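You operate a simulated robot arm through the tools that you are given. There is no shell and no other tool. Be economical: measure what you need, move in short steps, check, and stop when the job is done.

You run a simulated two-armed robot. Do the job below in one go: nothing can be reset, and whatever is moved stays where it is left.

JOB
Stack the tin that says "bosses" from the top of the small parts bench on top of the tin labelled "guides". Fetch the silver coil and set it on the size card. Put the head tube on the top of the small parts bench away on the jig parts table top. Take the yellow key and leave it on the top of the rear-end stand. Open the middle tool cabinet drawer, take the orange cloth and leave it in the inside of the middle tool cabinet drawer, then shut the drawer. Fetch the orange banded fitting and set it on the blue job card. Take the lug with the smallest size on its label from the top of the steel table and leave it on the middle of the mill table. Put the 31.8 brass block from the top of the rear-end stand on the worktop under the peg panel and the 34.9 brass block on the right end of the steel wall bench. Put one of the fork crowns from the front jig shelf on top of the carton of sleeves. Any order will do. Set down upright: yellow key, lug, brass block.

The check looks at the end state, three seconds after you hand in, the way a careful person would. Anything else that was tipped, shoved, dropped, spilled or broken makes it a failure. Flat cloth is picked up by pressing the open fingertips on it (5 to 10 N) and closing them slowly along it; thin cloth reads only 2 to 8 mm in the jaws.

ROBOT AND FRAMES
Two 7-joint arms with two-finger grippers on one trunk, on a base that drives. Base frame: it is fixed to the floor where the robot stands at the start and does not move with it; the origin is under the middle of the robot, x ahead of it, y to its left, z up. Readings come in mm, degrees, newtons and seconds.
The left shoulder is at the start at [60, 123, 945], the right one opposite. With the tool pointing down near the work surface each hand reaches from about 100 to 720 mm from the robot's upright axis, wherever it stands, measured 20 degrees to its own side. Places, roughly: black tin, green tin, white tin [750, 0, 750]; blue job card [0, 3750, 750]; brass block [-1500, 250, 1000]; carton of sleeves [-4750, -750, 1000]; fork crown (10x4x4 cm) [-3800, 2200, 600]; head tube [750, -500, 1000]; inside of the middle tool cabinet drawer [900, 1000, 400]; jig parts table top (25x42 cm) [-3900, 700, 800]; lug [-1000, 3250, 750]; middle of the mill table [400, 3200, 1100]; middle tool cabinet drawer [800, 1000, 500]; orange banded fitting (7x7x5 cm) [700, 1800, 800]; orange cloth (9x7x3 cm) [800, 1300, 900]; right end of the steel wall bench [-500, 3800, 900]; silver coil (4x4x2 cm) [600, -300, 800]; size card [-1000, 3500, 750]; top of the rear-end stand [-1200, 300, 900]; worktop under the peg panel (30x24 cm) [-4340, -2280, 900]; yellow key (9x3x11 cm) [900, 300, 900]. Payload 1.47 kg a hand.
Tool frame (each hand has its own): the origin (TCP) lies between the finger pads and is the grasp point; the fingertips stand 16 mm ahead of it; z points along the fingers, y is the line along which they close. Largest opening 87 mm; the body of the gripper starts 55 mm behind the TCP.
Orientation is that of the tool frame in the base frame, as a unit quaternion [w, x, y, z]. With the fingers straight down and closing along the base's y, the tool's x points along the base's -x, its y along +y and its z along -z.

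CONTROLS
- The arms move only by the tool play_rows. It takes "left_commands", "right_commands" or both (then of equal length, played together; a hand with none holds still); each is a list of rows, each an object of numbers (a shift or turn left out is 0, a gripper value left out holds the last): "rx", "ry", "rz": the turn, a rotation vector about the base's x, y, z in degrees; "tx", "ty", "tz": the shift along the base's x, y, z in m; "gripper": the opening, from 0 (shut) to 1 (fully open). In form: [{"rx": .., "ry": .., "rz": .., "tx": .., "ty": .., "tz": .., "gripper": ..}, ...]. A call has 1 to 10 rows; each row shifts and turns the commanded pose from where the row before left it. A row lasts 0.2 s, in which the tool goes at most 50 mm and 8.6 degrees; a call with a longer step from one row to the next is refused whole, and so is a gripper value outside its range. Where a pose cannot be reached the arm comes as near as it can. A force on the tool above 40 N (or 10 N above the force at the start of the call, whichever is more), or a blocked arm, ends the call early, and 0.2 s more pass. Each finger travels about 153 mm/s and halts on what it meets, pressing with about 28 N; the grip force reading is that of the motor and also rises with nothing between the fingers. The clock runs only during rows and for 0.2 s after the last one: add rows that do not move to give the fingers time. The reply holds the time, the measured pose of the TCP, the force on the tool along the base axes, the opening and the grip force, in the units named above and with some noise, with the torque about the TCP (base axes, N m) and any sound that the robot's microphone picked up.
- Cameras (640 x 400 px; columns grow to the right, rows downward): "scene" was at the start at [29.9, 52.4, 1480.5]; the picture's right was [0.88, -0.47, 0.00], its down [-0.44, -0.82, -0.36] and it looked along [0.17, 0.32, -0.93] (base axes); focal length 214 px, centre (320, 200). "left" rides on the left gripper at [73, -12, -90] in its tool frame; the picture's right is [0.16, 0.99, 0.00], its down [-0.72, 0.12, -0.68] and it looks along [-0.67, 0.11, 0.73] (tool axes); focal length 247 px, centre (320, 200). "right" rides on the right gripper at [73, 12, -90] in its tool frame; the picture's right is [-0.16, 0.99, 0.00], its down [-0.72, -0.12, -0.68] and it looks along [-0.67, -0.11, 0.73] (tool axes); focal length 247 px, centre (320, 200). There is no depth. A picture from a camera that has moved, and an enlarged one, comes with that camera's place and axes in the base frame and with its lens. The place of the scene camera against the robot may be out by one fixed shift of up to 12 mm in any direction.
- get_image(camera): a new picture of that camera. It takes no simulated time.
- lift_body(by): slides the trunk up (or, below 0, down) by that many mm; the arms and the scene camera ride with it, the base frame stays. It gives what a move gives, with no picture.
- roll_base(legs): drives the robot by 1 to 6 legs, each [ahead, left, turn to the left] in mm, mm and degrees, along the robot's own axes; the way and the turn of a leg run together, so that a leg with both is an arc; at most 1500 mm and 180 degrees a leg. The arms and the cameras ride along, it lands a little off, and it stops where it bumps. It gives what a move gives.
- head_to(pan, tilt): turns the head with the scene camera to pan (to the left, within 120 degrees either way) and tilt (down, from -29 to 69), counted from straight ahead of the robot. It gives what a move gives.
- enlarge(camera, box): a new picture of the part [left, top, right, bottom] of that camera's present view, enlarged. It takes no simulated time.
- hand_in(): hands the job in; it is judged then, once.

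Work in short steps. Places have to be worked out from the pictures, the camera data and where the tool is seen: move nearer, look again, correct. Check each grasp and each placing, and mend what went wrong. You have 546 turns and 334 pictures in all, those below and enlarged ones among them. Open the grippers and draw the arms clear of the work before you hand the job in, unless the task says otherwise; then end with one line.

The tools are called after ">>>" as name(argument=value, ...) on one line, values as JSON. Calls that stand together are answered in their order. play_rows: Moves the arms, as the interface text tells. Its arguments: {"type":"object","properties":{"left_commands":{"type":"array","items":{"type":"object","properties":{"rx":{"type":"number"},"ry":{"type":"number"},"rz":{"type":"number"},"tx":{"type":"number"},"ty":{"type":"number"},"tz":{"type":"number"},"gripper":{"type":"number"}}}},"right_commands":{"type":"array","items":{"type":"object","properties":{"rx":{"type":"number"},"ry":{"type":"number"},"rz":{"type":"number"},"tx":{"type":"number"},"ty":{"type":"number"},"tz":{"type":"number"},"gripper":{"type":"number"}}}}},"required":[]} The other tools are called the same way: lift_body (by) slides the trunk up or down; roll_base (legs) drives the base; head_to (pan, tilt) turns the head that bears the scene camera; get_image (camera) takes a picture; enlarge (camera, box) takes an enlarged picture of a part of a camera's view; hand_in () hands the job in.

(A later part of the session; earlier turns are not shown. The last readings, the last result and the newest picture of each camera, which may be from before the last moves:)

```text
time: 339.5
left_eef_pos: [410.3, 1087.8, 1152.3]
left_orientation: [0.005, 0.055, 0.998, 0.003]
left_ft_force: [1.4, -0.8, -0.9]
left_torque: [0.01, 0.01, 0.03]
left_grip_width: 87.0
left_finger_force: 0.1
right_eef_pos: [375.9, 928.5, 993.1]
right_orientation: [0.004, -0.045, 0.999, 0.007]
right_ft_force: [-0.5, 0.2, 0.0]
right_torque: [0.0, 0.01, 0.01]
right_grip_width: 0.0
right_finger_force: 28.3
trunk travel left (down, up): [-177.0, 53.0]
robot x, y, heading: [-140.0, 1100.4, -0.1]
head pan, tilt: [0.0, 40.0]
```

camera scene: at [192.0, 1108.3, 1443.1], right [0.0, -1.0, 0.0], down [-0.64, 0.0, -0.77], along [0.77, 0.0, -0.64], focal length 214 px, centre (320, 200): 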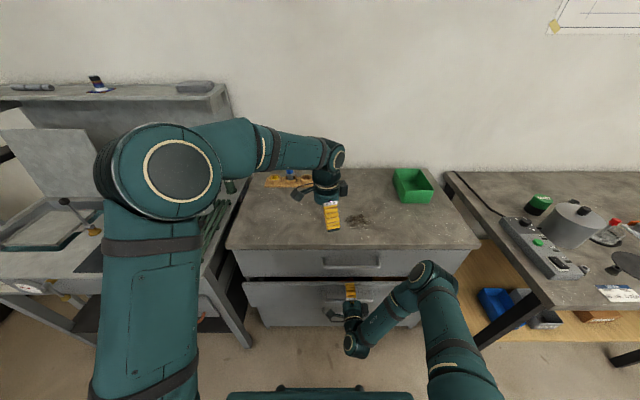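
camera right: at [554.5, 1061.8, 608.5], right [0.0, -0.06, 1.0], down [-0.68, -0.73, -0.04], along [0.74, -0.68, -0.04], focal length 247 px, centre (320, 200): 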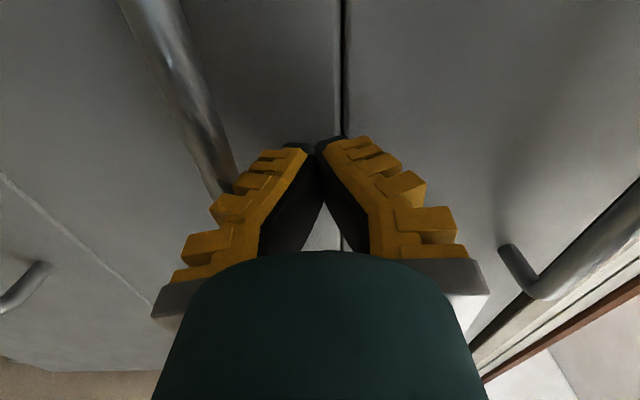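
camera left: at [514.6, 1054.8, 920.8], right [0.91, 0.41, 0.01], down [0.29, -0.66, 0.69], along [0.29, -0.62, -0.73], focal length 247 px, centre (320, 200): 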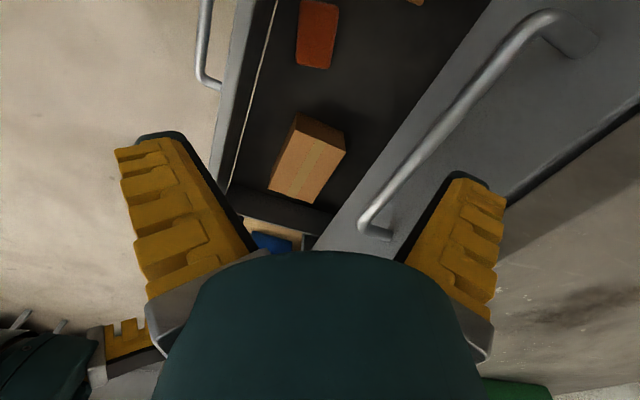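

Both hands point down. I raise the right hand and drive to the wash desk for the fitting.

>>> play_rows(right_commands=[{"tz": 0.04, "ty": -0.02, "gripper": 0.5}, {"tz": 0.04, "ty": -0.02}, {"tz": 0.04, "ty": -0.02}, {"tz": 0.04, "ty": -0.02}, {}])

>>> roll_base(legs=[[0, 580, 0], [210, 0, 0]])

>>> head_to(pan=15, tilt=45)

>>> get_image(camera="scene")

>>> get_image(camera="left")

```text
time: 340.7
left_eef_pos: [410.8, 1088.0, 1151.4]
left_orientation: [0.006, 0.057, 0.998, 0.004]
left_ft_force: [-0.2, 0.0, 0.4]
left_torque: [-0.01, -0.02, 0.0]
left_grip_width: 87.1
left_finger_force: 0.1
right_eef_pos: [378.6, 846.6, 1152.7]
right_orientation: [0.003, -0.045, 0.999, 0.006]
right_ft_force: [0.0, 0.8, 0.2]
right_torque: [-0.01, 0.01, -0.01]
right_grip_width: 49.3
right_finger_force: 4.1
trunk travel left (down, up): [-177.0, 53.0]
robot x, y, heading: [-142.6, 1104.2, -0.1]
head pan, tilt: [0.0, 40.0]
```

```text
time: 347.5
left_eef_pos: [614.6, 1671.9, 1152.2]
left_orientation: [0.005, 0.052, 0.999, 0.004]
left_ft_force: [-0.3, -0.6, 0.0]
left_torque: [0.04, 0.0, 0.02]
left_grip_width: 87.0
left_finger_force: 0.0
right_eef_pos: [586.5, 1431.3, 1151.9]
right_orientation: [0.004, -0.049, 0.999, 0.007]
right_ft_force: [-0.1, 0.3, -0.1]
right_torque: [-0.01, 0.04, 0.01]
right_grip_width: 49.0
right_finger_force: 4.1
trunk travel left (down, up): [-177.0, 53.0]
robot x, y, heading: [60.2, 1684.2, 0.5]
head pan, tilt: [0.0, 40.0]
```

```text
time: 348.3
left_eef_pos: [615.2, 1672.7, 1152.1]
left_orientation: [0.005, 0.052, 0.999, 0.004]
left_ft_force: [0.2, 0.1, -0.2]
left_torque: [-0.01, 0.02, 0.01]
left_grip_width: 87.0
left_finger_force: 0.1
right_eef_pos: [585.1, 1431.2, 1152.6]
right_orientation: [0.003, -0.048, 0.999, 0.007]
right_ft_force: [0.4, -0.2, 0.1]
right_torque: [-0.02, -0.01, 0.03]
right_grip_width: 49.2
right_finger_force: 4.4
trunk travel left (down, up): [-177.0, 53.0]
robot x, y, heading: [65.4, 1685.0, 0.5]
head pan, tilt: [15.0, 45.0]
```

```text
126 pictures are left
camera scene: at [142.3, 1710.2, 1586.0], right [0.27, -0.96, 0.0], down [-0.68, -0.19, -0.71], along [0.68, 0.19, -0.71], focal length 214 px, centre (320, 200)
```

scene: 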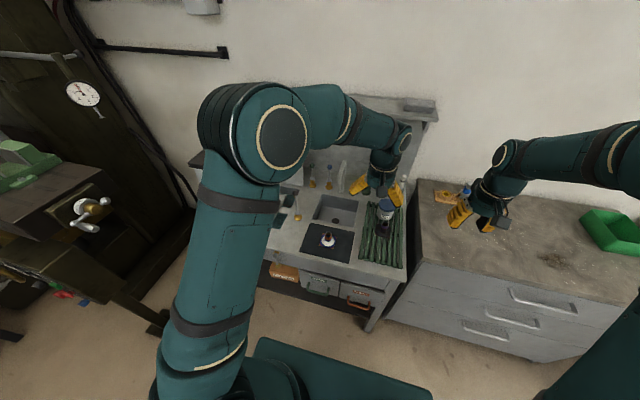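

```text
125 pictures are left
camera left: at [539.8, 1667.4, 1240.3], right [-0.05, 1.0, 0.01], down [0.72, 0.03, 0.69], along [0.69, 0.04, -0.72], focal length 247 px, centre (320, 200)
```

left: 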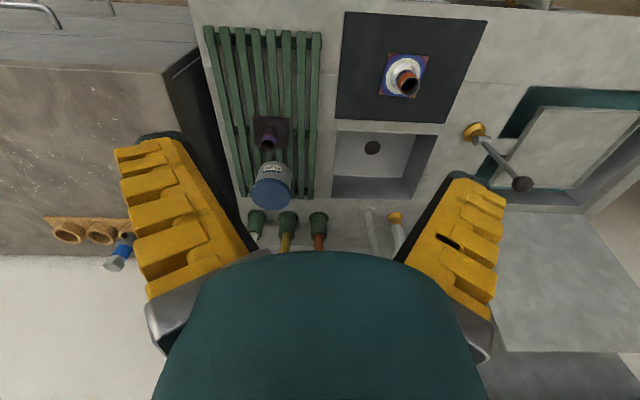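

Fitting's tube triangulates to (683,1829,~800). I move the left hand over it and descend.

>>> play_rows(left_commands=[{"tx": 0.017, "ty": 0.039}, {"tx": 0.017, "ty": 0.039}, {"tx": 0.017, "ty": 0.039}, {"tx": 0.017, "ty": 0.039}, {"tz": -0.045}, {"tz": -0.045}, {"tz": -0.045}, {"tz": -0.045}, {}])

>>> get_image(camera="left")

```text
time: 350.3
left_eef_pos: [682.2, 1826.6, 970.0]
left_orientation: [0.006, 0.052, 0.999, 0.004]
left_ft_force: [0.2, 0.8, -0.7]
left_torque: [0.0, 0.01, 0.01]
left_grip_width: 87.0
left_finger_force: 0.0
right_eef_pos: [585.9, 1431.4, 1151.6]
right_orientation: [0.004, -0.049, 0.999, 0.007]
right_ft_force: [0.4, 0.8, 0.3]
right_torque: [0.03, -0.04, 0.03]
right_grip_width: 49.0
right_finger_force: 4.0
trunk travel left (down, up): [-177.0, 53.0]
robot x, y, heading: [63.3, 1688.4, 0.3]
head pan, tilt: [15.0, 45.0]
```

```text
124 pictures are left
camera left: at [607.7, 1821.6, 1058.7], right [-0.05, 1.0, 0.01], down [0.72, 0.03, 0.69], along [0.69, 0.04, -0.72], focal length 247 px, centre (320, 200)
```

left: 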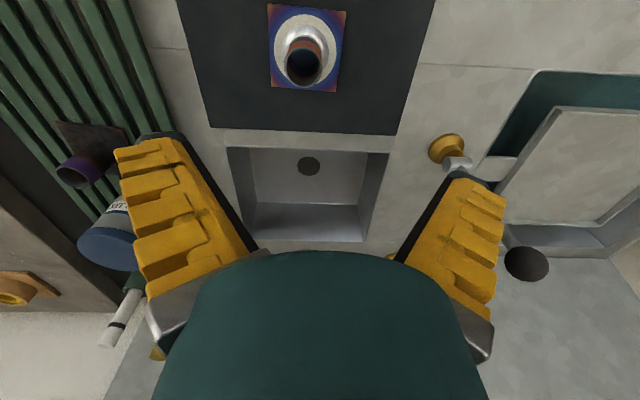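

Tube top is at (664,1813,838). I centre over it and descend to just above.

>>> play_rows(left_commands=[{"tx": -0.018, "ty": -0.013, "gripper": 0.7}, {"tz": -0.045}, {"tz": -0.04}, {}])

>>> get_image(camera="left")

```text
time: 351.3
left_eef_pos: [667.8, 1816.6, 886.9]
left_orientation: [0.004, 0.053, 0.999, 0.004]
left_ft_force: [0.2, -0.3, -0.4]
left_torque: [0.02, 0.03, 0.02]
left_grip_width: 65.3
left_finger_force: 3.1
right_eef_pos: [587.9, 1431.1, 1152.7]
right_orientation: [0.004, -0.049, 0.999, 0.007]
right_ft_force: [-0.9, 0.0, -0.6]
right_torque: [0.0, 0.02, 0.01]
right_grip_width: 48.9
right_finger_force: 3.9
trunk travel left (down, up): [-177.0, 53.0]
robot x, y, heading: [60.9, 1683.4, 0.3]
head pan, tilt: [15.0, 45.0]
```

```text
123 pictures are left
camera left: at [592.4, 1811.4, 974.8], right [-0.05, 1.0, 0.01], down [0.72, 0.03, 0.69], along [0.69, 0.04, -0.72], focal length 247 px, centre (320, 200)
```

left: 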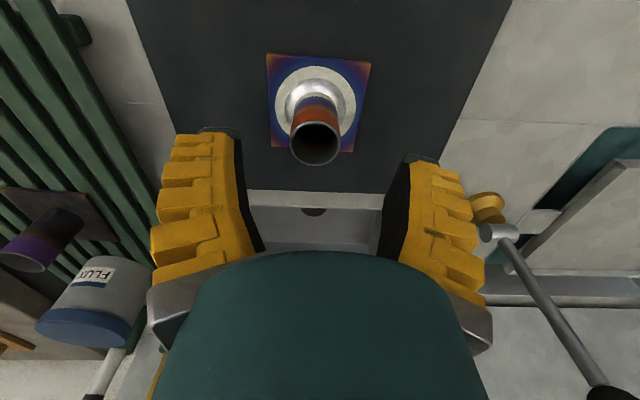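

Refined: tube top (660,1813,861). I move to it, descend to 847, and close.

>>> play_rows(left_commands=[{"tx": -0.008, "ty": -0.003, "tz": -0.02}, {"tz": -0.02}, {}, {"gripper": 0.4}, {"gripper": 0.2}, {"gripper": 0.0}, {}, {}])

>>> get_image(camera="left")

```text
time: 353.1
left_eef_pos: [657.6, 1815.0, 849.3]
left_orientation: [0.007, 0.053, 0.999, 0.004]
left_ft_force: [-0.2, 5.4, 10.1]
left_torque: [0.01, -0.07, 0.1]
left_grip_width: 21.2
left_finger_force: 27.8
right_eef_pos: [584.2, 1431.5, 1153.6]
right_orientation: [0.003, -0.049, 0.999, 0.008]
right_ft_force: [-0.4, 0.7, 0.8]
right_torque: [0.03, -0.01, 0.02]
right_grip_width: 48.9
right_finger_force: 3.8
trunk travel left (down, up): [-177.0, 53.0]
robot x, y, heading: [64.3, 1685.2, 0.5]
head pan, tilt: [15.0, 45.0]
```

```text
122 pictures are left
camera left: at [582.2, 1808.4, 936.8], right [-0.05, 1.0, 0.01], down [0.72, 0.03, 0.69], along [0.69, 0.04, -0.72], focal length 247 px, centre (320, 200)
```

left: 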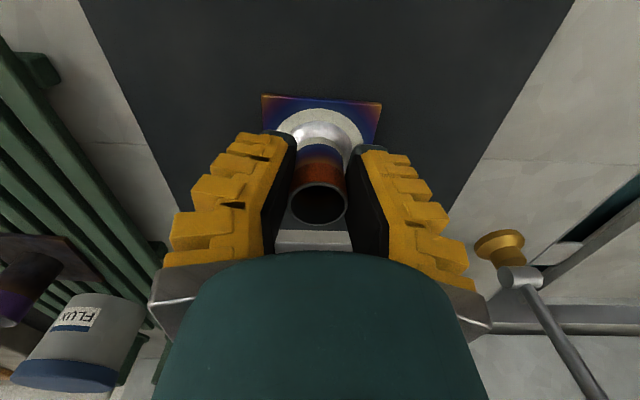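

Gripped. I lift it and check.

>>> play_rows(left_commands=[{"tz": 0.01}, {"tz": 0.03}, {"tz": 0.045}, {"tz": 0.045}, {"tz": 0.045}, {"tz": 0.045}, {"tz": 0.045}, {"tz": 0.045}, {}])

>>> get_image(camera="left")

```text
time: 355.1
left_eef_pos: [655.0, 1812.9, 1155.7]
left_orientation: [0.005, 0.053, 0.999, 0.004]
left_ft_force: [0.1, 0.0, -0.6]
left_torque: [0.0, 0.03, -0.02]
left_grip_width: 18.5
left_finger_force: 27.9
right_eef_pos: [586.7, 1430.1, 1151.4]
right_orientation: [0.004, -0.049, 0.999, 0.007]
right_ft_force: [0.7, -0.1, 0.4]
right_torque: [0.04, 0.01, 0.0]
right_grip_width: 49.0
right_finger_force: 4.3
trunk travel left (down, up): [-177.0, 53.0]
robot x, y, heading: [60.1, 1688.6, 0.3]
head pan, tilt: [15.0, 45.0]
```

```text
121 pictures are left
camera left: at [580.7, 1808.4, 1243.0], right [-0.05, 1.0, 0.01], down [0.72, 0.03, 0.69], along [0.69, 0.04, -0.73], focal length 247 px, centre (320, 200)
```

left: 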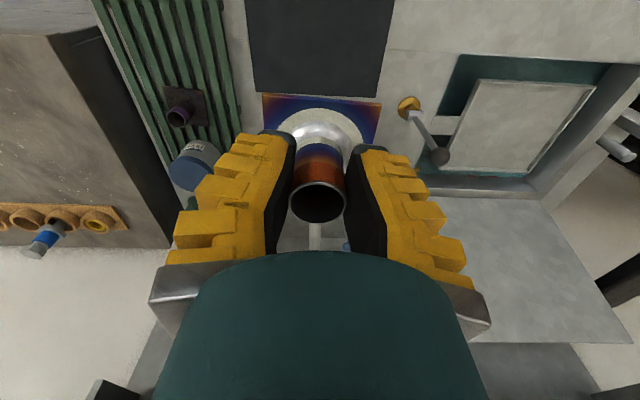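

Held securely. I retract the hands a bit, and drive to the wall bench facing +y.

>>> play_rows(left_commands=[{"tx": -0.04, "ty": 0.01}, {"tx": -0.04, "ty": 0.01}, {"tx": -0.04, "ty": 0.01}, {"tx": -0.04, "ty": 0.01}, {"tx": -0.03, "ty": 0.01}, {}], right_commands=[{"tx": -0.03}, {"tx": -0.03, "ty": -0.02}, {"tx": -0.03, "ty": -0.02}, {"tx": -0.02, "ty": -0.02}, {}, {}])

>>> roll_base(legs=[[-290, 0, 0], [0, 0, 90], [1350, 0, 0]])

>>> head_to(pan=0, tilt=48)

>>> get_image(camera="scene")

```text
time: 356.5
left_eef_pos: [467.4, 1858.9, 1154.0]
left_orientation: [0.006, 0.053, 0.999, 0.005]
left_ft_force: [-0.6, -0.8, -1.8]
left_torque: [0.0, 0.0, -0.02]
left_grip_width: 18.4
left_finger_force: 27.8
right_eef_pos: [478.3, 1369.5, 1153.6]
right_orientation: [0.004, -0.049, 0.999, 0.007]
right_ft_force: [-0.2, 0.1, 0.2]
right_torque: [0.02, 0.0, -0.03]
right_grip_width: 49.0
right_finger_force: 4.0
trunk travel left (down, up): [-177.0, 53.0]
robot x, y, heading: [61.0, 1689.1, 1.0]
head pan, tilt: [15.0, 45.0]
```

```text
time: 368.7
left_eef_pos: [-393.0, 3468.8, 1154.2]
left_orientation: [0.001, -0.663, 0.749, 0.007]
left_ft_force: [0.3, -0.9, -0.4]
left_torque: [-0.01, 0.0, -0.03]
left_grip_width: 18.6
left_finger_force: 27.7
right_eef_pos: [96.2, 3472.3, 1152.9]
right_orientation: [0.003, 0.736, -0.677, -0.008]
right_ft_force: [0.2, -0.6, -0.3]
right_torque: [-0.02, -0.04, 0.02]
right_grip_width: 49.1
right_finger_force: 3.8
trunk travel left (down, up): [-177.0, 53.0]
robot x, y, heading: [-226.0, 3059.7, 89.6]
head pan, tilt: [15.0, 45.0]
```

```text
time: 369.5
left_eef_pos: [-392.5, 3469.1, 1154.5]
left_orientation: [0.001, -0.663, 0.748, 0.006]
left_ft_force: [1.3, -0.4, -1.0]
left_torque: [-0.02, -0.01, 0.0]
left_grip_width: 18.2
left_finger_force: 27.8
right_eef_pos: [96.9, 3472.5, 1152.6]
right_orientation: [0.002, 0.736, -0.676, -0.007]
right_ft_force: [-1.0, 0.1, -0.8]
right_torque: [0.01, 0.0, -0.01]
right_grip_width: 49.1
right_finger_force: 3.6
trunk travel left (down, up): [-177.0, 53.0]
robot x, y, heading: [-226.4, 3057.0, 89.5]
head pan, tilt: [0.0, 48.0]
```

```text
120 pictures are left
camera scene: at [-231.1, 3152.4, 1581.7], right [1.0, -0.01, 0.0], down [0.0, -0.74, -0.67], along [0.0, 0.67, -0.74], focal length 214 px, centre (320, 200)
```

scene: 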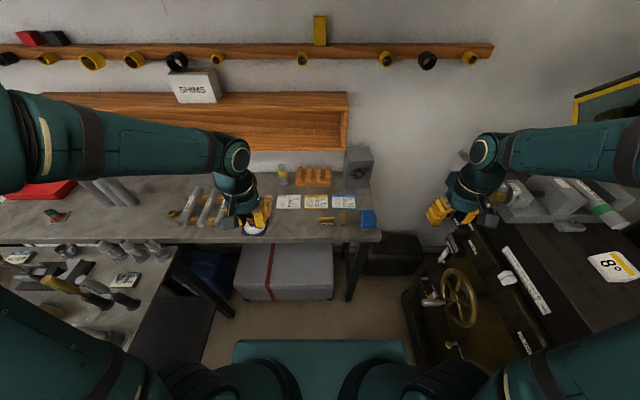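

I move closer: ahead 160 and right 50, with the right hand drawn in.

>>> play_rows(right_commands=[{"tx": -0.03, "ty": -0.04}, {"tx": -0.03, "ty": -0.04}, {"ty": -0.04}, {"ty": -0.03}, {}])

>>> roll_base(legs=[[160, -50, 0]])

>>> enlarge(camera="scene", box=[230, 130, 410, 260])

>>> get_image(camera="left")

```text
time: 370.7
left_eef_pos: [-393.8, 3470.4, 1154.4]
left_orientation: [0.001, -0.663, 0.749, 0.007]
left_ft_force: [-0.6, 0.1, -2.6]
left_torque: [-0.02, -0.03, -0.03]
left_grip_width: 18.6
left_finger_force: 28.4
right_eef_pos: [36.7, 3321.0, 1156.8]
right_orientation: [0.003, 0.735, -0.678, -0.008]
right_ft_force: [0.2, 0.7, 0.3]
right_torque: [-0.01, -0.01, -0.04]
right_grip_width: 49.2
right_finger_force: 3.9
trunk travel left (down, up): [-177.0, 53.0]
robot x, y, heading: [-225.5, 3060.6, 89.4]
head pan, tilt: [0.0, 48.0]
```

```text
time: 372.1
left_eef_pos: [-345.5, 3628.4, 1154.9]
left_orientation: [0.0, -0.663, 0.748, 0.006]
left_ft_force: [-0.2, 0.4, -2.6]
left_torque: [-0.05, 0.02, -0.01]
left_grip_width: 18.2
left_finger_force: 27.9
right_eef_pos: [85.7, 3481.6, 1153.9]
right_orientation: [0.002, 0.736, -0.676, -0.008]
right_ft_force: [0.9, 0.0, -1.0]
right_torque: [-0.05, -0.02, -0.03]
right_grip_width: 49.3
right_finger_force: 4.3
trunk travel left (down, up): [-177.0, 53.0]
robot x, y, heading: [-175.4, 3218.5, 89.2]
head pan, tilt: [0.0, 48.0]
```

```text
3.08 times, centred on (320, 195) of scene
camera zoom: at [-181.7, 3312.9, 1581.6], right [1.0, 0.0, 0.0], down [0.0, -0.74, -0.67], along [0.0, 0.67, -0.74], focal length 660 px, centre (320, 215)
```

zoom: 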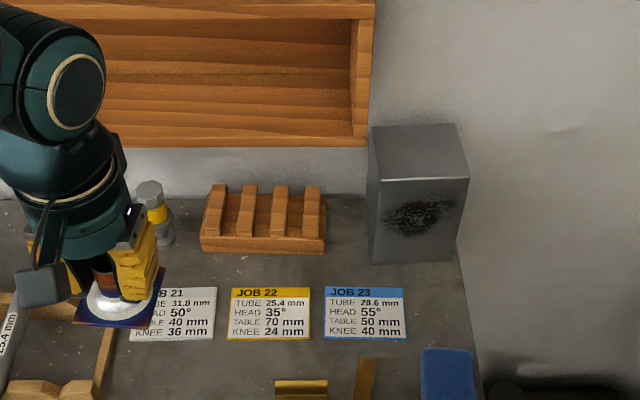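

```text
118 pictures are left
camera left: at [-341.4, 3554.2, 1242.5], right [-1.0, -0.04, 0.01], down [-0.02, 0.73, 0.69], along [-0.03, 0.69, -0.73], focal length 247 px, centre (320, 200)
```

left: 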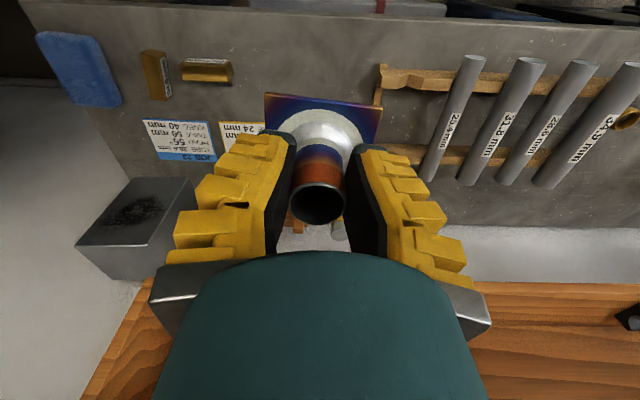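

Blue card at about (-108,3792) by the hand camera; the wall shelf front is at y≈3865, leaving enough room. I move above the card.

>>> play_rows(left_commands=[{"tx": 0.045}, {"tx": 0.045}, {"tx": 0.045}, {"tx": 0.045}, {"tx": 0.045}, {"tx": 0.012, "ty": 0.04, "tz": -0.02}, {"ty": 0.04, "tz": -0.02}, {"ty": 0.04, "tz": -0.02}, {"ty": 0.035, "tz": -0.03}, {}])

>>> get_image(camera="left")

>>> enlarge(camera="scene", box=[260, 130, 420, 245])

```text
time: 374.4
left_eef_pos: [-108.2, 3784.5, 1066.9]
left_orientation: [0.002, -0.664, 0.747, 0.008]
left_ft_force: [-0.4, 0.5, -2.5]
left_torque: [0.01, 0.03, 0.0]
left_grip_width: 18.3
left_finger_force: 27.8
right_eef_pos: [85.3, 3480.2, 1157.6]
right_orientation: [0.003, 0.737, -0.676, -0.008]
right_ft_force: [0.5, -0.1, -0.8]
right_torque: [0.03, 0.0, 0.01]
right_grip_width: 49.1
right_finger_force: 3.9
trunk travel left (down, up): [-177.0, 53.0]
robot x, y, heading: [-175.5, 3222.4, 89.5]
head pan, tilt: [0.0, 48.0]
```

```text
117 pictures are left
camera left: at [-105.6, 3709.3, 1154.1], right [-1.0, -0.04, 0.01], down [-0.02, 0.72, 0.69], along [-0.03, 0.69, -0.72], focal length 247 px, centre (320, 200)
```

left: 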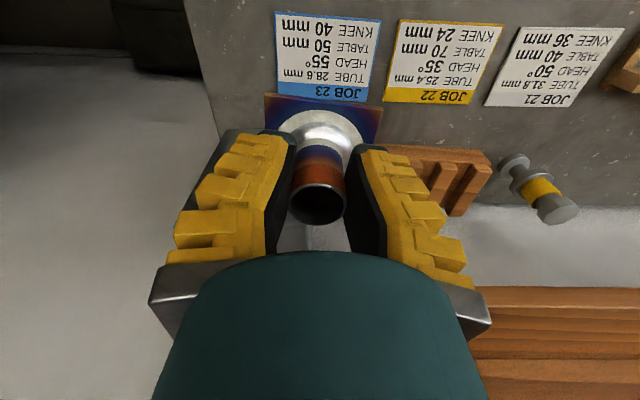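

```text
3.48 times, centred on (340, 188) of scene
camera zoom: at [-182.0, 3310.6, 1581.8], right [1.0, 0.0, 0.0], down [0.0, -0.74, -0.67], along [0.0, 0.67, -0.74], focal length 746 px, centre (250, 244)
```

zoom: 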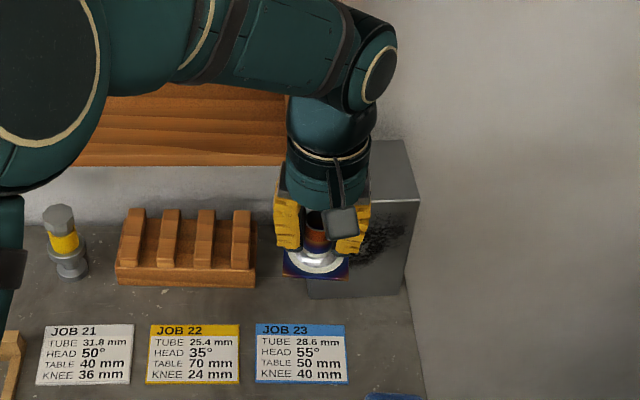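

Card centre (-116,3784). I shift -8 mm in x and lower to near contact.

>>> play_rows(left_commands=[{"tx": -0.008, "tz": -0.04}, {"tz": -0.045}, {"tz": -0.045}, {"tz": -0.03}, {}])

>>> get_image(camera="left")

>>> enlarge(camera="scene", box=[260, 130, 420, 245])

```text
time: 375.6
left_eef_pos: [-116.5, 3782.6, 907.5]
left_orientation: [0.002, -0.664, 0.748, 0.008]
left_ft_force: [-1.3, 1.3, 12.7]
left_torque: [0.12, 0.02, 0.07]
left_grip_width: 22.2
left_finger_force: 27.7
right_eef_pos: [84.8, 3480.4, 1156.7]
right_orientation: [0.002, 0.737, -0.676, -0.008]
right_ft_force: [-0.9, 1.0, 0.7]
right_torque: [0.0, -0.02, 0.01]
right_grip_width: 49.2
right_finger_force: 3.8
trunk travel left (down, up): [-177.0, 53.0]
robot x, y, heading: [-172.0, 3218.7, 89.7]
head pan, tilt: [0.0, 48.0]
```

```text
115 pictures are left
camera left: at [-112.3, 3707.3, 994.5], right [-1.0, -0.04, 0.01], down [-0.03, 0.72, 0.69], along [-0.03, 0.69, -0.72], focal length 247 px, centre (320, 200)
```

left: 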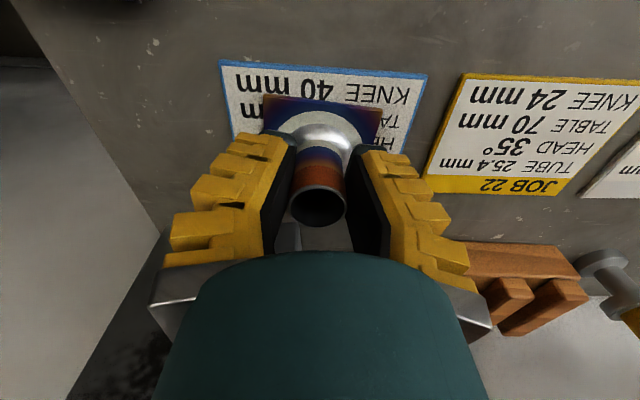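

```text
3.48 times, centred on (340, 188) of scene
camera zoom: at [-182.3, 3310.8, 1581.9], right [1.0, 0.0, 0.0], down [0.0, -0.74, -0.67], along [0.0, 0.67, -0.74], focal length 746 px, centre (250, 244)
```

zoom: 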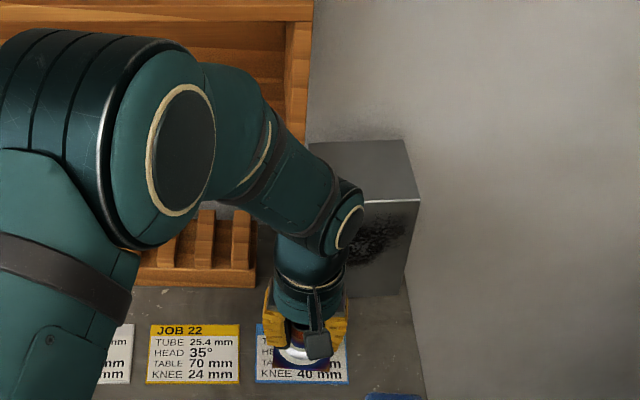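

Contact already (12.7 N), the plate centred on the blue card. I release and rise.

>>> play_rows(left_commands=[{"tz": -0.002}, {"gripper": 0.3}, {"gripper": 0.6}, {}, {"tz": 0.03}, {"tz": 0.045}, {"tz": 0.045}, {"tz": 0.045}, {}])

>>> get_image(camera="left")

```text
time: 377.6
left_eef_pos: [-113.4, 3782.7, 1068.0]
left_orientation: [0.0, -0.664, 0.748, 0.006]
left_ft_force: [-0.2, -0.4, 1.0]
left_torque: [0.0, 0.0, -0.01]
left_grip_width: 57.3
left_finger_force: 4.2
right_eef_pos: [84.2, 3481.8, 1155.7]
right_orientation: [0.002, 0.737, -0.676, -0.008]
right_ft_force: [0.1, -0.3, -0.6]
right_torque: [-0.01, 0.03, -0.04]
right_grip_width: 49.1
right_finger_force: 4.6
trunk travel left (down, up): [-177.0, 53.0]
robot x, y, heading: [-175.5, 3221.9, 89.5]
head pan, tilt: [0.0, 48.0]
```

```text
113 pictures are left
camera left: at [-111.1, 3708.0, 1156.9], right [-1.0, -0.04, 0.01], down [-0.02, 0.73, 0.69], along [-0.03, 0.69, -0.73], focal length 247 px, centre (320, 200)
```

left: 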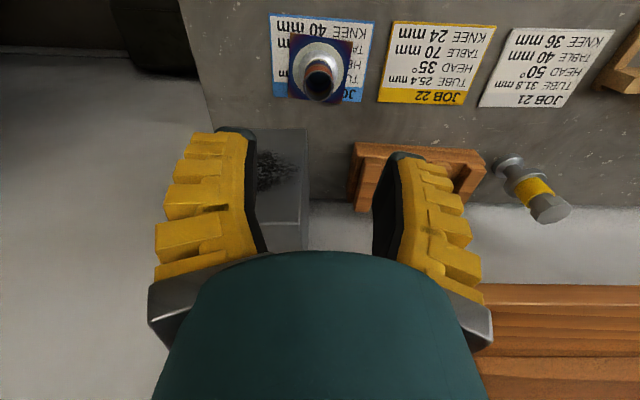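

Fitting placed on the blue card. I retract the left hand and drive back toward the small parts bench.

>>> play_rows(left_commands=[{"ty": -0.045, "tz": 0.015}, {"ty": -0.045, "tz": 0.015}, {"ty": -0.04, "tx": -0.02}, {"ty": -0.04, "tx": -0.025}, {"ty": -0.04, "tx": -0.025}, {"ty": -0.04, "tx": -0.025}, {"tx": -0.045}, {"tx": -0.045}, {}])

>>> roll_base(legs=[[-500, 0, 0], [0, 0, -90], [0, -1400, 0]])

```text
time: 379.6
left_eef_pos: [-300.5, 3535.2, 1093.6]
left_orientation: [0.0, -0.664, 0.748, 0.006]
left_ft_force: [0.6, -0.1, 0.0]
left_torque: [-0.02, 0.06, 0.04]
left_grip_width: 57.6
left_finger_force: 3.6
right_eef_pos: [86.0, 3481.5, 1156.4]
right_orientation: [0.001, 0.737, -0.676, -0.007]
right_ft_force: [-0.6, -0.5, 0.1]
right_torque: [0.0, 0.02, 0.01]
right_grip_width: 48.9
right_finger_force: 4.1
trunk travel left (down, up): [-177.0, 53.0]
robot x, y, heading: [-174.7, 3217.8, 89.7]
head pan, tilt: [0.0, 48.0]
```

```text
time: 384.1
left_eef_pos: [-171.4, 3047.3, 1094.1]
left_orientation: [0.002, -0.504, 0.864, 0.006]
left_ft_force: [0.6, 0.8, -0.1]
left_torque: [-0.01, -0.01, -0.01]
left_grip_width: 57.3
left_finger_force: 3.5
right_eef_pos: [164.2, 2853.7, 1158.7]
right_orientation: [0.008, -0.592, 0.806, 0.014]
right_ft_force: [0.3, -0.5, 0.0]
right_torque: [0.0, -0.01, -0.02]
right_grip_width: 49.0
right_finger_force: 3.7
trunk travel left (down, up): [-177.0, 53.0]
robot x, y, heading: [-176.3, 2707.4, 67.0]
head pan, tilt: [0.0, 48.0]
stopped in leg 2: the force on the tool passed its limit at 56 N (the readings are from after the stop); the commanded pose is now the measured one
```

The right hand touched something near the mill control box. I look.

>>> get_image(camera="right")

>>> get_image(camera="scene")

```text
112 pictures are left
camera right: at [131.4, 2784.0, 1247.8], right [-0.89, 0.45, 0.02], down [0.33, 0.63, 0.7], along [0.3, 0.63, -0.72], focal length 247 px, centre (320, 200)
```

right: 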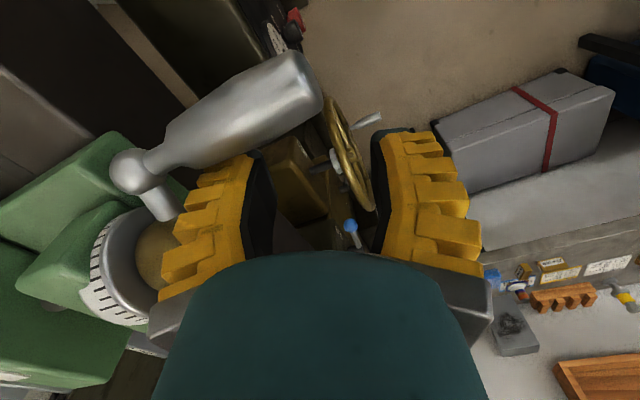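

```text
111 pictures are left
camera scene: at [-148.7, 2792.4, 1581.7], right [0.92, -0.39, 0.0], down [-0.29, -0.68, -0.67], along [0.26, 0.62, -0.74], focal length 214 px, centre (320, 200)
```

scene: 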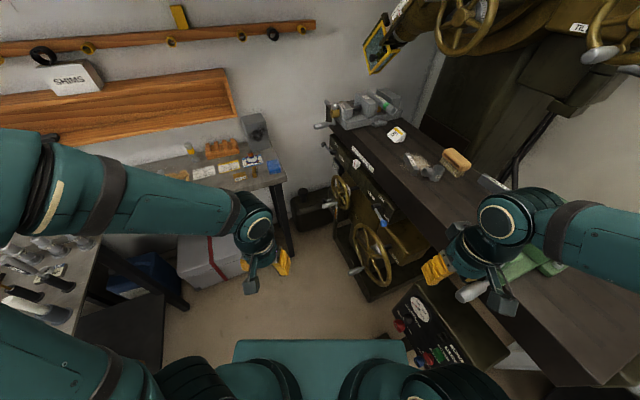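

The right hand touched the green vise's handle (vise unmoved). I turn back, retreat farther, then turn.

>>> roll_base(legs=[[0, 0, 12], [-450, 0, 0], [0, 0, -79], [0, -1000, 0]])

>>> head_to(pan=-40, tilt=30)

>>> get_image(camera="scene")

```text
time: 386.1
left_eef_pos: [-260.8, 2945.1, 1092.1]
left_orientation: [0.001, -0.593, 0.805, 0.006]
left_ft_force: [0.6, -0.1, -0.4]
left_torque: [0.01, 0.01, 0.01]
left_grip_width: 57.4
left_finger_force: 3.3
right_eef_pos: [110.5, 2836.0, 1163.7]
right_orientation: [0.017, -0.68, 0.733, 0.023]
right_ft_force: [0.0, -0.4, 0.3]
right_torque: [0.04, 0.03, 0.0]
right_grip_width: 49.9
right_finger_force: 4.5
trunk travel left (down, up): [-177.0, 53.0]
robot x, y, heading: [-198.0, 2614.4, 79.6]
head pan, tilt: [0.0, 48.0]
stopped in leg 2: the force on the tool passed its limit at 76 N (the readings are from after the stop); the commanded pose is now the measured one
```

```text
time: 387.2
left_eef_pos: [-261.1, 2946.5, 1094.9]
left_orientation: [0.002, -0.594, 0.805, 0.006]
left_ft_force: [-0.1, 0.1, -0.4]
left_torque: [-0.02, 0.03, -0.02]
left_grip_width: 57.3
left_finger_force: 3.9
right_eef_pos: [110.6, 2836.2, 1164.6]
right_orientation: [0.018, -0.679, 0.734, 0.022]
right_ft_force: [0.3, 1.4, -1.0]
right_torque: [0.01, 0.04, 0.05]
right_grip_width: 49.0
right_finger_force: 3.8
trunk travel left (down, up): [-177.0, 53.0]
robot x, y, heading: [-195.1, 2613.8, 79.3]
head pan, tilt: [-40.0, 30.0]
```

```text
110 pictures are left
camera scene: at [-129.7, 2684.3, 1608.5], right [0.64, -0.77, 0.0], down [-0.39, -0.32, -0.87], along [0.67, 0.55, -0.5], focal length 214 px, centre (320, 200)
```

scene: 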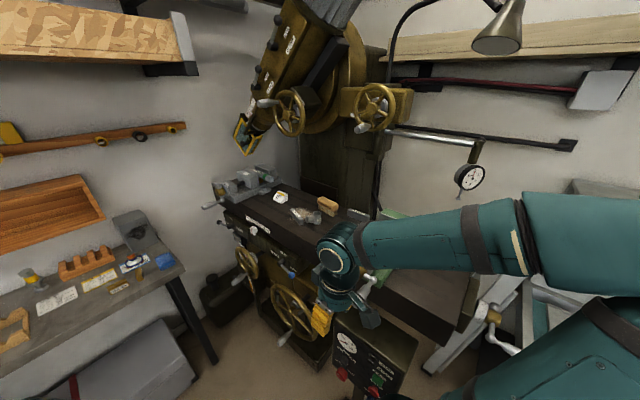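

The hand is still beside the vise handle. I lift the right hand well above it before moving.

>>> play_rows(right_commands=[{"tz": 0.03, "tx": -0.02}, {"tz": 0.04, "tx": -0.02}, {"tz": 0.04, "tx": -0.02}, {"tz": 0.04}, {"tz": 0.04}, {}])

>>> enlarge(camera="scene", box=[200, 150, 460, 312])

```text
time: 388.6
left_eef_pos: [-260.6, 2946.3, 1093.9]
left_orientation: [0.002, -0.594, 0.805, 0.007]
left_ft_force: [-0.5, 0.8, -0.8]
left_torque: [-0.01, -0.03, 0.0]
left_grip_width: 57.4
left_finger_force: 3.6
right_eef_pos: [49.1, 2834.7, 1353.4]
right_orientation: [0.018, -0.679, 0.734, 0.022]
right_ft_force: [0.4, 0.2, 0.4]
right_torque: [0.02, 0.03, 0.01]
right_grip_width: 49.0
right_finger_force: 4.0
trunk travel left (down, up): [-177.0, 53.0]
robot x, y, heading: [-196.4, 2610.1, 79.6]
head pan, tilt: [-40.0, 30.0]
```

```text
2.46 times, centred on (330, 231) of scene
camera zoom: at [-129.4, 2683.9, 1608.5], right [0.63, -0.77, 0.0], down [-0.39, -0.32, -0.87], along [0.67, 0.55, -0.5], focal length 528 px, centre (295, 124)
```

zoom: 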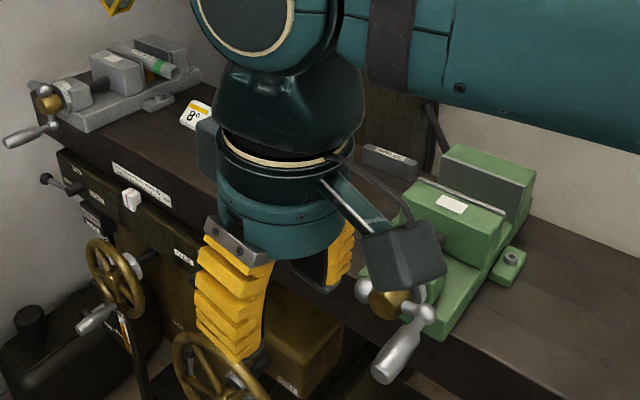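

Now free and above. I retreat, turn and strafe toward the bench.

>>> roll_base(legs=[[-450, 0, 0], [0, 0, -79], [0, -900, 0]])

>>> get_image(camera="scene")

```text
time: 402.7
left_eef_pos: [75.9, 1401.2, 1094.2]
left_orientation: [0.006, 0.014, 1.0, 0.004]
left_ft_force: [-0.4, -0.9, -0.8]
left_torque: [0.03, 0.0, 0.04]
left_grip_width: 57.4
left_finger_force: 3.4
right_eef_pos: [50.4, 1073.3, 1352.5]
right_orientation: [0.028, -0.095, 0.995, 0.007]
right_ft_force: [0.9, 0.2, 0.5]
right_torque: [-0.02, -0.03, 0.03]
right_grip_width: 49.2
right_finger_force: 3.9
trunk travel left (down, up): [-177.0, 53.0]
robot x, y, heading: [-226.5, 1249.4, 4.7]
head pan, tilt: [-40.0, 30.0]
```

```text
108 pictures are left
camera scene: at [-149.6, 1200.7, 1608.5], right [-0.58, -0.82, 0.0], down [-0.41, 0.29, -0.87], along [0.71, -0.5, -0.5], focal length 214 px, centre (320, 200)
```

scene: 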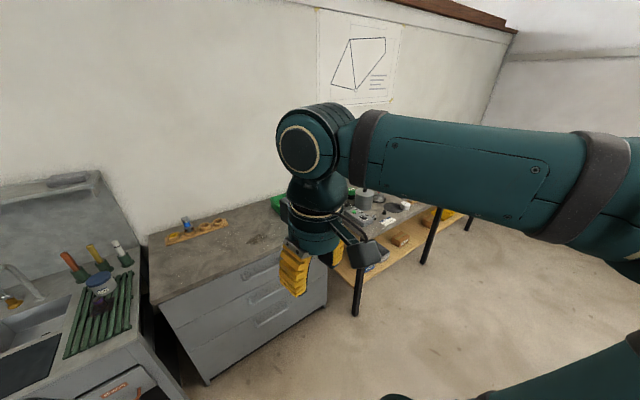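

I straighten up and continue to in front of the bench's right part.

>>> roll_base(legs=[[0, 0, -4.7], [130, 0, 0], [0, -1000, 0]])

>>> roll_base(legs=[[0, -450, 0]])

>>> head_to(pan=-15, tilt=45)

>>> get_image(camera="scene")

```text
time: 413.1
left_eef_pos: [225.9, 392.5, 1094.6]
left_orientation: [0.006, 0.052, 0.999, 0.005]
left_ft_force: [0.0, 0.4, -0.3]
left_torque: [0.04, 0.02, -0.01]
left_grip_width: 57.5
left_finger_force: 3.9
right_eef_pos: [176.8, 66.7, 1352.2]
right_orientation: [0.028, -0.058, 0.998, 0.005]
right_ft_force: [0.7, -0.8, 0.2]
right_torque: [-0.02, 0.04, -0.01]
right_grip_width: 49.0
right_finger_force: 3.7
trunk travel left (down, up): [-177.0, 53.0]
robot x, y, heading: [-87.7, 263.4, 0.3]
head pan, tilt: [-40.0, 30.0]
```

```text
time: 417.5
left_eef_pos: [229.5, -46.5, 1093.7]
left_orientation: [0.005, 0.049, 0.999, 0.003]
left_ft_force: [0.1, -0.8, -0.1]
left_torque: [-0.01, -0.01, -0.03]
left_grip_width: 57.1
left_finger_force: 3.5
right_eef_pos: [182.2, -371.2, 1353.2]
right_orientation: [0.029, -0.062, 0.998, 0.007]
right_ft_force: [0.7, 0.3, 0.2]
right_torque: [0.0, -0.04, 0.02]
right_grip_width: 49.0
right_finger_force: 4.8
trunk travel left (down, up): [-177.0, 53.0]
robot x, y, heading: [-85.8, -174.5, 0.9]
head pan, tilt: [-40.0, 30.0]
```

```text
time: 418.4
left_eef_pos: [231.0, -45.1, 1094.8]
left_orientation: [0.005, 0.049, 0.999, 0.004]
left_ft_force: [0.2, -0.4, 0.2]
left_torque: [0.03, -0.03, 0.03]
left_grip_width: 57.3
left_finger_force: 3.7
right_eef_pos: [182.8, -371.3, 1352.5]
right_orientation: [0.028, -0.062, 0.998, 0.007]
right_ft_force: [0.1, 0.2, -0.2]
right_torque: [0.0, -0.01, 0.01]
right_grip_width: 49.2
right_finger_force: 4.0
trunk travel left (down, up): [-177.0, 53.0]
robot x, y, heading: [-84.0, -176.9, 0.8]
head pan, tilt: [-15.0, 45.0]
```

```text
107 pictures are left
camera scene: at [-0.7, -193.4, 1585.9], right [-0.25, -0.97, 0.0], down [-0.69, 0.17, -0.71], along [0.69, -0.17, -0.71], focal length 214 px, centre (320, 200)
```

scene: 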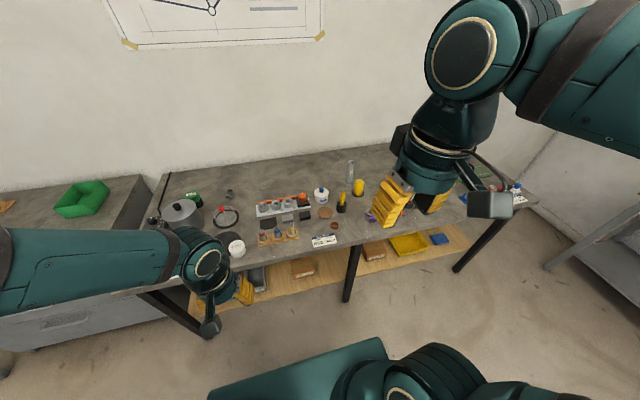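

I zoom in on the gray labelled tube.

>>> enlarge(camera="scene", box=[310, 140, 390, 240])

```text
4.00 times, centred on (350, 190) of scene
camera zoom: at [-0.7, -193.4, 1585.9], right [-0.25, -0.97, 0.0], down [-0.69, 0.17, -0.71], along [0.69, -0.17, -0.71], focal length 858 px, centre (200, 240)
```

zoom: 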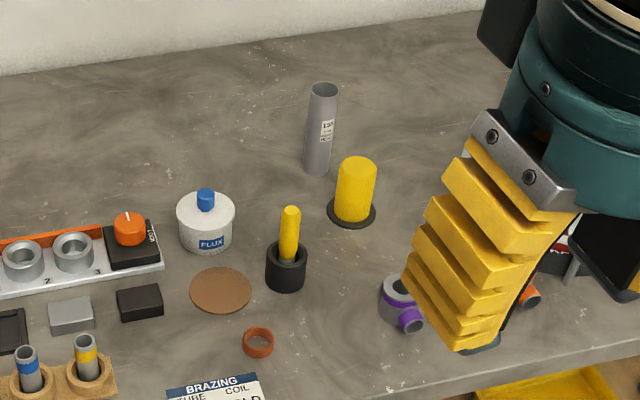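

The head tube stands at about (834,-550), top ~957. I drive to about (205,-395) for the right hand.

>>> roll_base(legs=[[0, -220, -1], [285, 0, 0]])

>>> play_rows(right_commands=[{"tx": 0.04, "tz": -0.02}, {"tx": 0.04, "tz": -0.02}, {"tx": 0.04, "tz": -0.02}, {"tx": 0.04, "tz": -0.03}, {"tx": 0.04, "tz": -0.03}, {"tx": 0.04, "tz": -0.03}, {"tx": 0.03, "tz": -0.03}, {}])

>>> get_image(camera="right")

>>> get_image(camera="scene")

```text
time: 422.5
left_eef_pos: [503.6, -276.7, 1093.5]
left_orientation: [0.005, 0.059, 0.998, 0.004]
left_ft_force: [-0.4, -0.4, 0.3]
left_torque: [0.0, 0.05, -0.03]
left_grip_width: 57.3
left_finger_force: 3.0
right_eef_pos: [451.0, -600.5, 1351.8]
right_orientation: [0.027, -0.053, 0.998, 0.006]
right_ft_force: [0.1, -0.3, 0.2]
right_torque: [0.0, 0.03, -0.01]
right_grip_width: 49.3
right_finger_force: 4.0
trunk travel left (down, up): [-177.0, 53.0]
robot x, y, heading: [190.4, -406.4, -0.1]
head pan, tilt: [-15.0, 45.0]
```

```text
time: 424.3
left_eef_pos: [501.8, -276.8, 1094.5]
left_orientation: [0.005, 0.059, 0.998, 0.004]
left_ft_force: [0.5, -0.4, -0.4]
left_torque: [-0.01, -0.02, 0.02]
left_grip_width: 57.3
left_finger_force: 3.8
right_eef_pos: [720.3, -603.6, 1173.3]
right_orientation: [0.028, -0.053, 0.998, 0.006]
right_ft_force: [-0.4, 0.1, 0.2]
right_torque: [0.0, 0.02, 0.03]
right_grip_width: 49.1
right_finger_force: 3.4
trunk travel left (down, up): [-177.0, 53.0]
robot x, y, heading: [185.9, -403.6, -0.2]
head pan, tilt: [-15.0, 45.0]
```

```text
105 pictures are left
camera right: at [640.5, -601.1, 1260.2], right [0.05, 1.0, 0.02], down [0.69, -0.05, 0.72], along [0.72, -0.02, -0.69], focal length 247 px, centre (320, 200)
```

right: 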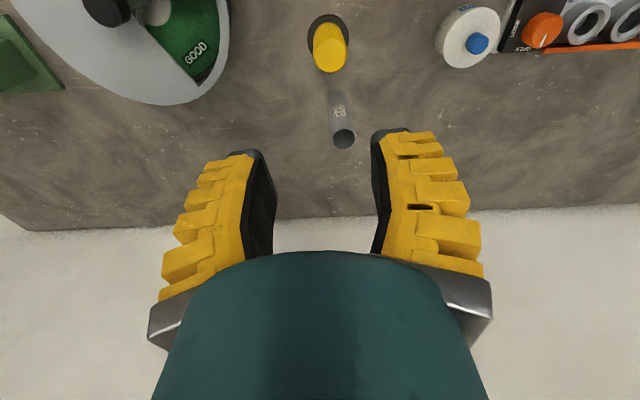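

```text
104 pictures are left
camera scene: at [269.3, -420.3, 1586.0], right [-0.26, -0.97, 0.0], down [-0.68, 0.18, -0.71], along [0.68, -0.18, -0.71], focal length 214 px, centre (320, 200)
```

scene: 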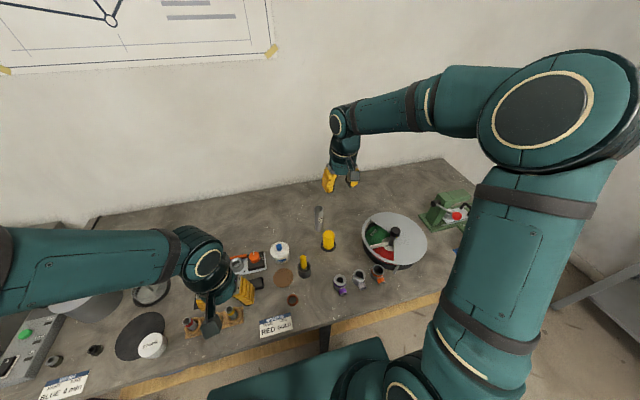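

Tube top near (833,-571,957). I level the tool and move above it.

>>> play_rows(right_commands=[{"tx": 0.038, "ty": 0.011, "ry": 3.15, "rx": -0.9}, {"tx": 0.038, "ty": 0.011}, {"tx": 0.037, "ty": 0.011}, {"tz": -0.04}, {"tz": -0.04}, {"tz": -0.04}, {}])

>>> get_image(camera="right")

```text
time: 425.9
left_eef_pos: [503.3, -276.7, 1094.8]
left_orientation: [0.006, 0.058, 0.998, 0.004]
left_ft_force: [0.0, -0.5, -0.3]
left_torque: [-0.05, -0.03, -0.01]
left_grip_width: 57.6
left_finger_force: 3.7
right_eef_pos: [836.3, -569.6, 1054.7]
right_orientation: [0.001, -0.054, 0.999, -0.001]
right_ft_force: [-0.4, -0.4, -0.8]
right_torque: [0.01, 0.0, 0.01]
right_grip_width: 49.1
right_finger_force: 3.9
trunk travel left (down, up): [-177.0, 53.0]
robot x, y, heading: [189.6, -402.9, -0.4]
head pan, tilt: [-15.0, 45.0]
```

```text
103 pictures are left
camera right: at [761.5, -566.2, 1143.9], right [0.05, 1.0, 0.0], down [0.73, -0.04, 0.68], along [0.68, -0.04, -0.73], focal length 247 px, centre (320, 200)
```

right: 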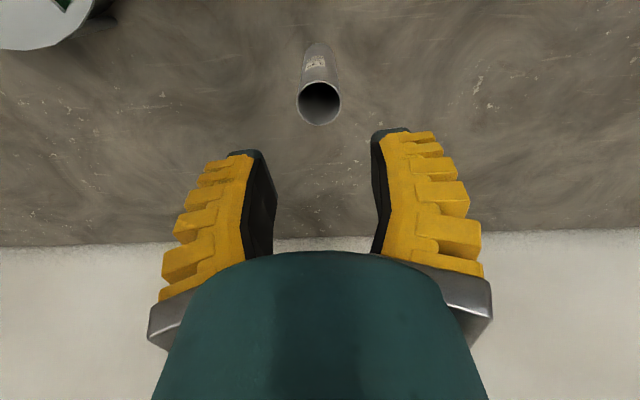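

Tube top at (841,-571,945), 34 mm wide. I centre, open a bit, and descend to 905.

>>> play_rows(right_commands=[{"tx": 0.005, "ty": -0.001, "tz": -0.02, "gripper": 0.75}, {"tz": -0.04}, {"tz": -0.04}, {"tz": -0.04}, {"tz": -0.01}, {}])

>>> get_image(camera="right")

```text
time: 427.3
left_eef_pos: [504.1, -276.0, 1095.4]
left_orientation: [0.005, 0.058, 0.998, 0.004]
left_ft_force: [-0.1, 0.3, 0.7]
left_torque: [0.01, 0.0, -0.02]
left_grip_width: 57.6
left_finger_force: 3.4
right_eef_pos: [838.1, -569.2, 904.4]
right_orientation: [0.0, -0.053, 0.999, 0.0]
right_ft_force: [0.6, -1.3, -0.2]
right_torque: [0.01, 0.03, 0.01]
right_grip_width: 69.6
right_finger_force: 3.0
trunk travel left (down, up): [-177.0, 53.0]
robot x, y, heading: [185.6, -401.3, -0.1]
head pan, tilt: [-15.0, 45.0]
```

```text
102 pictures are left
camera right: at [762.9, -564.8, 994.1], right [0.05, 1.0, 0.0], down [0.73, -0.04, 0.68], along [0.68, -0.04, -0.73], focal length 247 px, centre (320, 200)
```

right: 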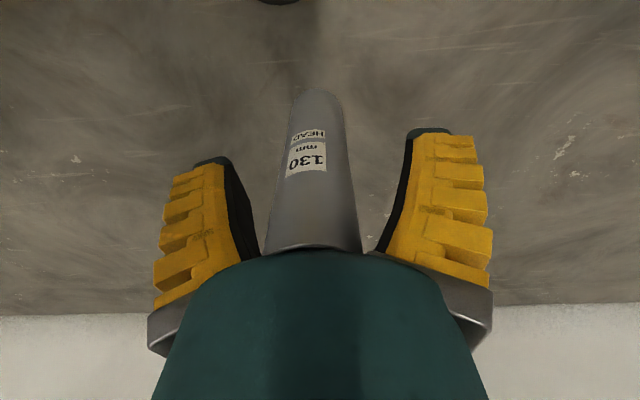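

It reads "HEAD 130 mm". I close and lift.

>>> play_rows(right_commands=[{"gripper": 0.4}, {"gripper": 0.2}, {"gripper": 0.0}, {}, {}, {"tz": 0.02}, {"tz": 0.04}, {"tz": 0.04}, {"tz": 0.045}, {"tz": 0.045}])

>>> get_image(camera="right")

```text
time: 429.5
left_eef_pos: [504.2, -275.8, 1093.7]
left_orientation: [0.005, 0.058, 0.998, 0.004]
left_ft_force: [0.5, -0.7, 0.7]
left_torque: [-0.05, -0.05, 0.01]
left_grip_width: 57.5
left_finger_force: 3.5
right_eef_pos: [836.2, -570.0, 1092.9]
right_orientation: [0.0, -0.053, 0.999, -0.001]
right_ft_force: [0.4, 0.8, -0.7]
right_torque: [-0.03, -0.05, 0.0]
right_grip_width: 24.9
right_finger_force: 28.3
trunk travel left (down, up): [-177.0, 53.0]
robot x, y, heading: [189.1, -399.3, -0.2]
head pan, tilt: [-15.0, 45.0]
```

```text
101 pictures are left
camera right: at [760.9, -565.4, 1181.1], right [0.05, 1.0, 0.0], down [0.73, -0.04, 0.68], along [0.68, -0.04, -0.73], focal length 247 px, centre (320, 200)
```

right: 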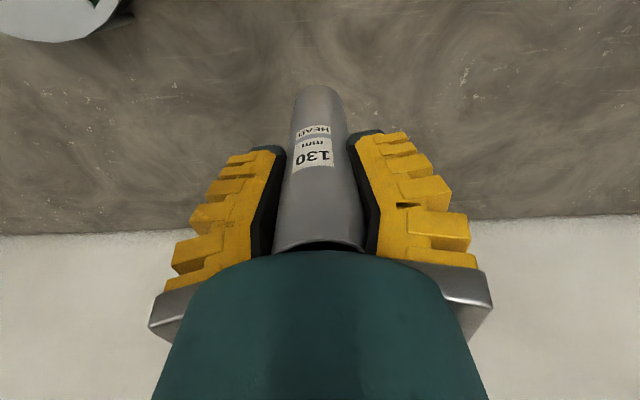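

Head tube held. I retract the right hand higher, and drive round toward the rear-end stand.

>>> play_rows(right_commands=[{"tz": 0.04, "tx": -0.02}, {"tz": 0.04, "tx": -0.025}, {"tx": -0.045}, {"tx": -0.045}, {"tx": -0.045}, {"tx": -0.045}, {"tx": -0.045}, {}])

>>> roll_base(legs=[[-270, 0, 0], [0, 1450, 0]])

```text
time: 431.3
left_eef_pos: [504.8, -276.2, 1093.3]
left_orientation: [0.004, 0.059, 0.998, 0.004]
left_ft_force: [-0.2, -0.5, -0.1]
left_torque: [-0.02, 0.02, 0.0]
left_grip_width: 57.5
left_finger_force: 3.7
right_eef_pos: [570.2, -569.4, 1172.1]
right_orientation: [-0.001, -0.053, 0.999, -0.001]
right_ft_force: [-0.3, -1.1, -1.8]
right_torque: [0.0, -0.02, 0.03]
right_grip_width: 24.5
right_finger_force: 28.1
trunk travel left (down, up): [-177.0, 53.0]
robot x, y, heading: [187.8, -401.9, -0.3]
head pan, tilt: [-15.0, 45.0]
```

```text
time: 445.4
left_eef_pos: [258.0, 1140.6, 1094.1]
left_orientation: [0.005, 0.071, 0.997, 0.004]
left_ft_force: [0.8, -0.1, -0.4]
left_torque: [-0.02, -0.02, 0.02]
left_grip_width: 57.3
left_finger_force: 3.6
right_eef_pos: [316.1, 845.9, 1172.8]
right_orientation: [0.0, -0.04, 0.999, 0.0]
right_ft_force: [0.0, 0.3, -1.3]
right_torque: [-0.01, -0.01, -0.04]
right_grip_width: 22.1
right_finger_force: 27.9
trunk travel left (down, up): [-177.0, 53.0]
robot x, y, heading: [-57.1, 1021.5, -1.6]
head pan, tilt: [-15.0, 45.0]
```

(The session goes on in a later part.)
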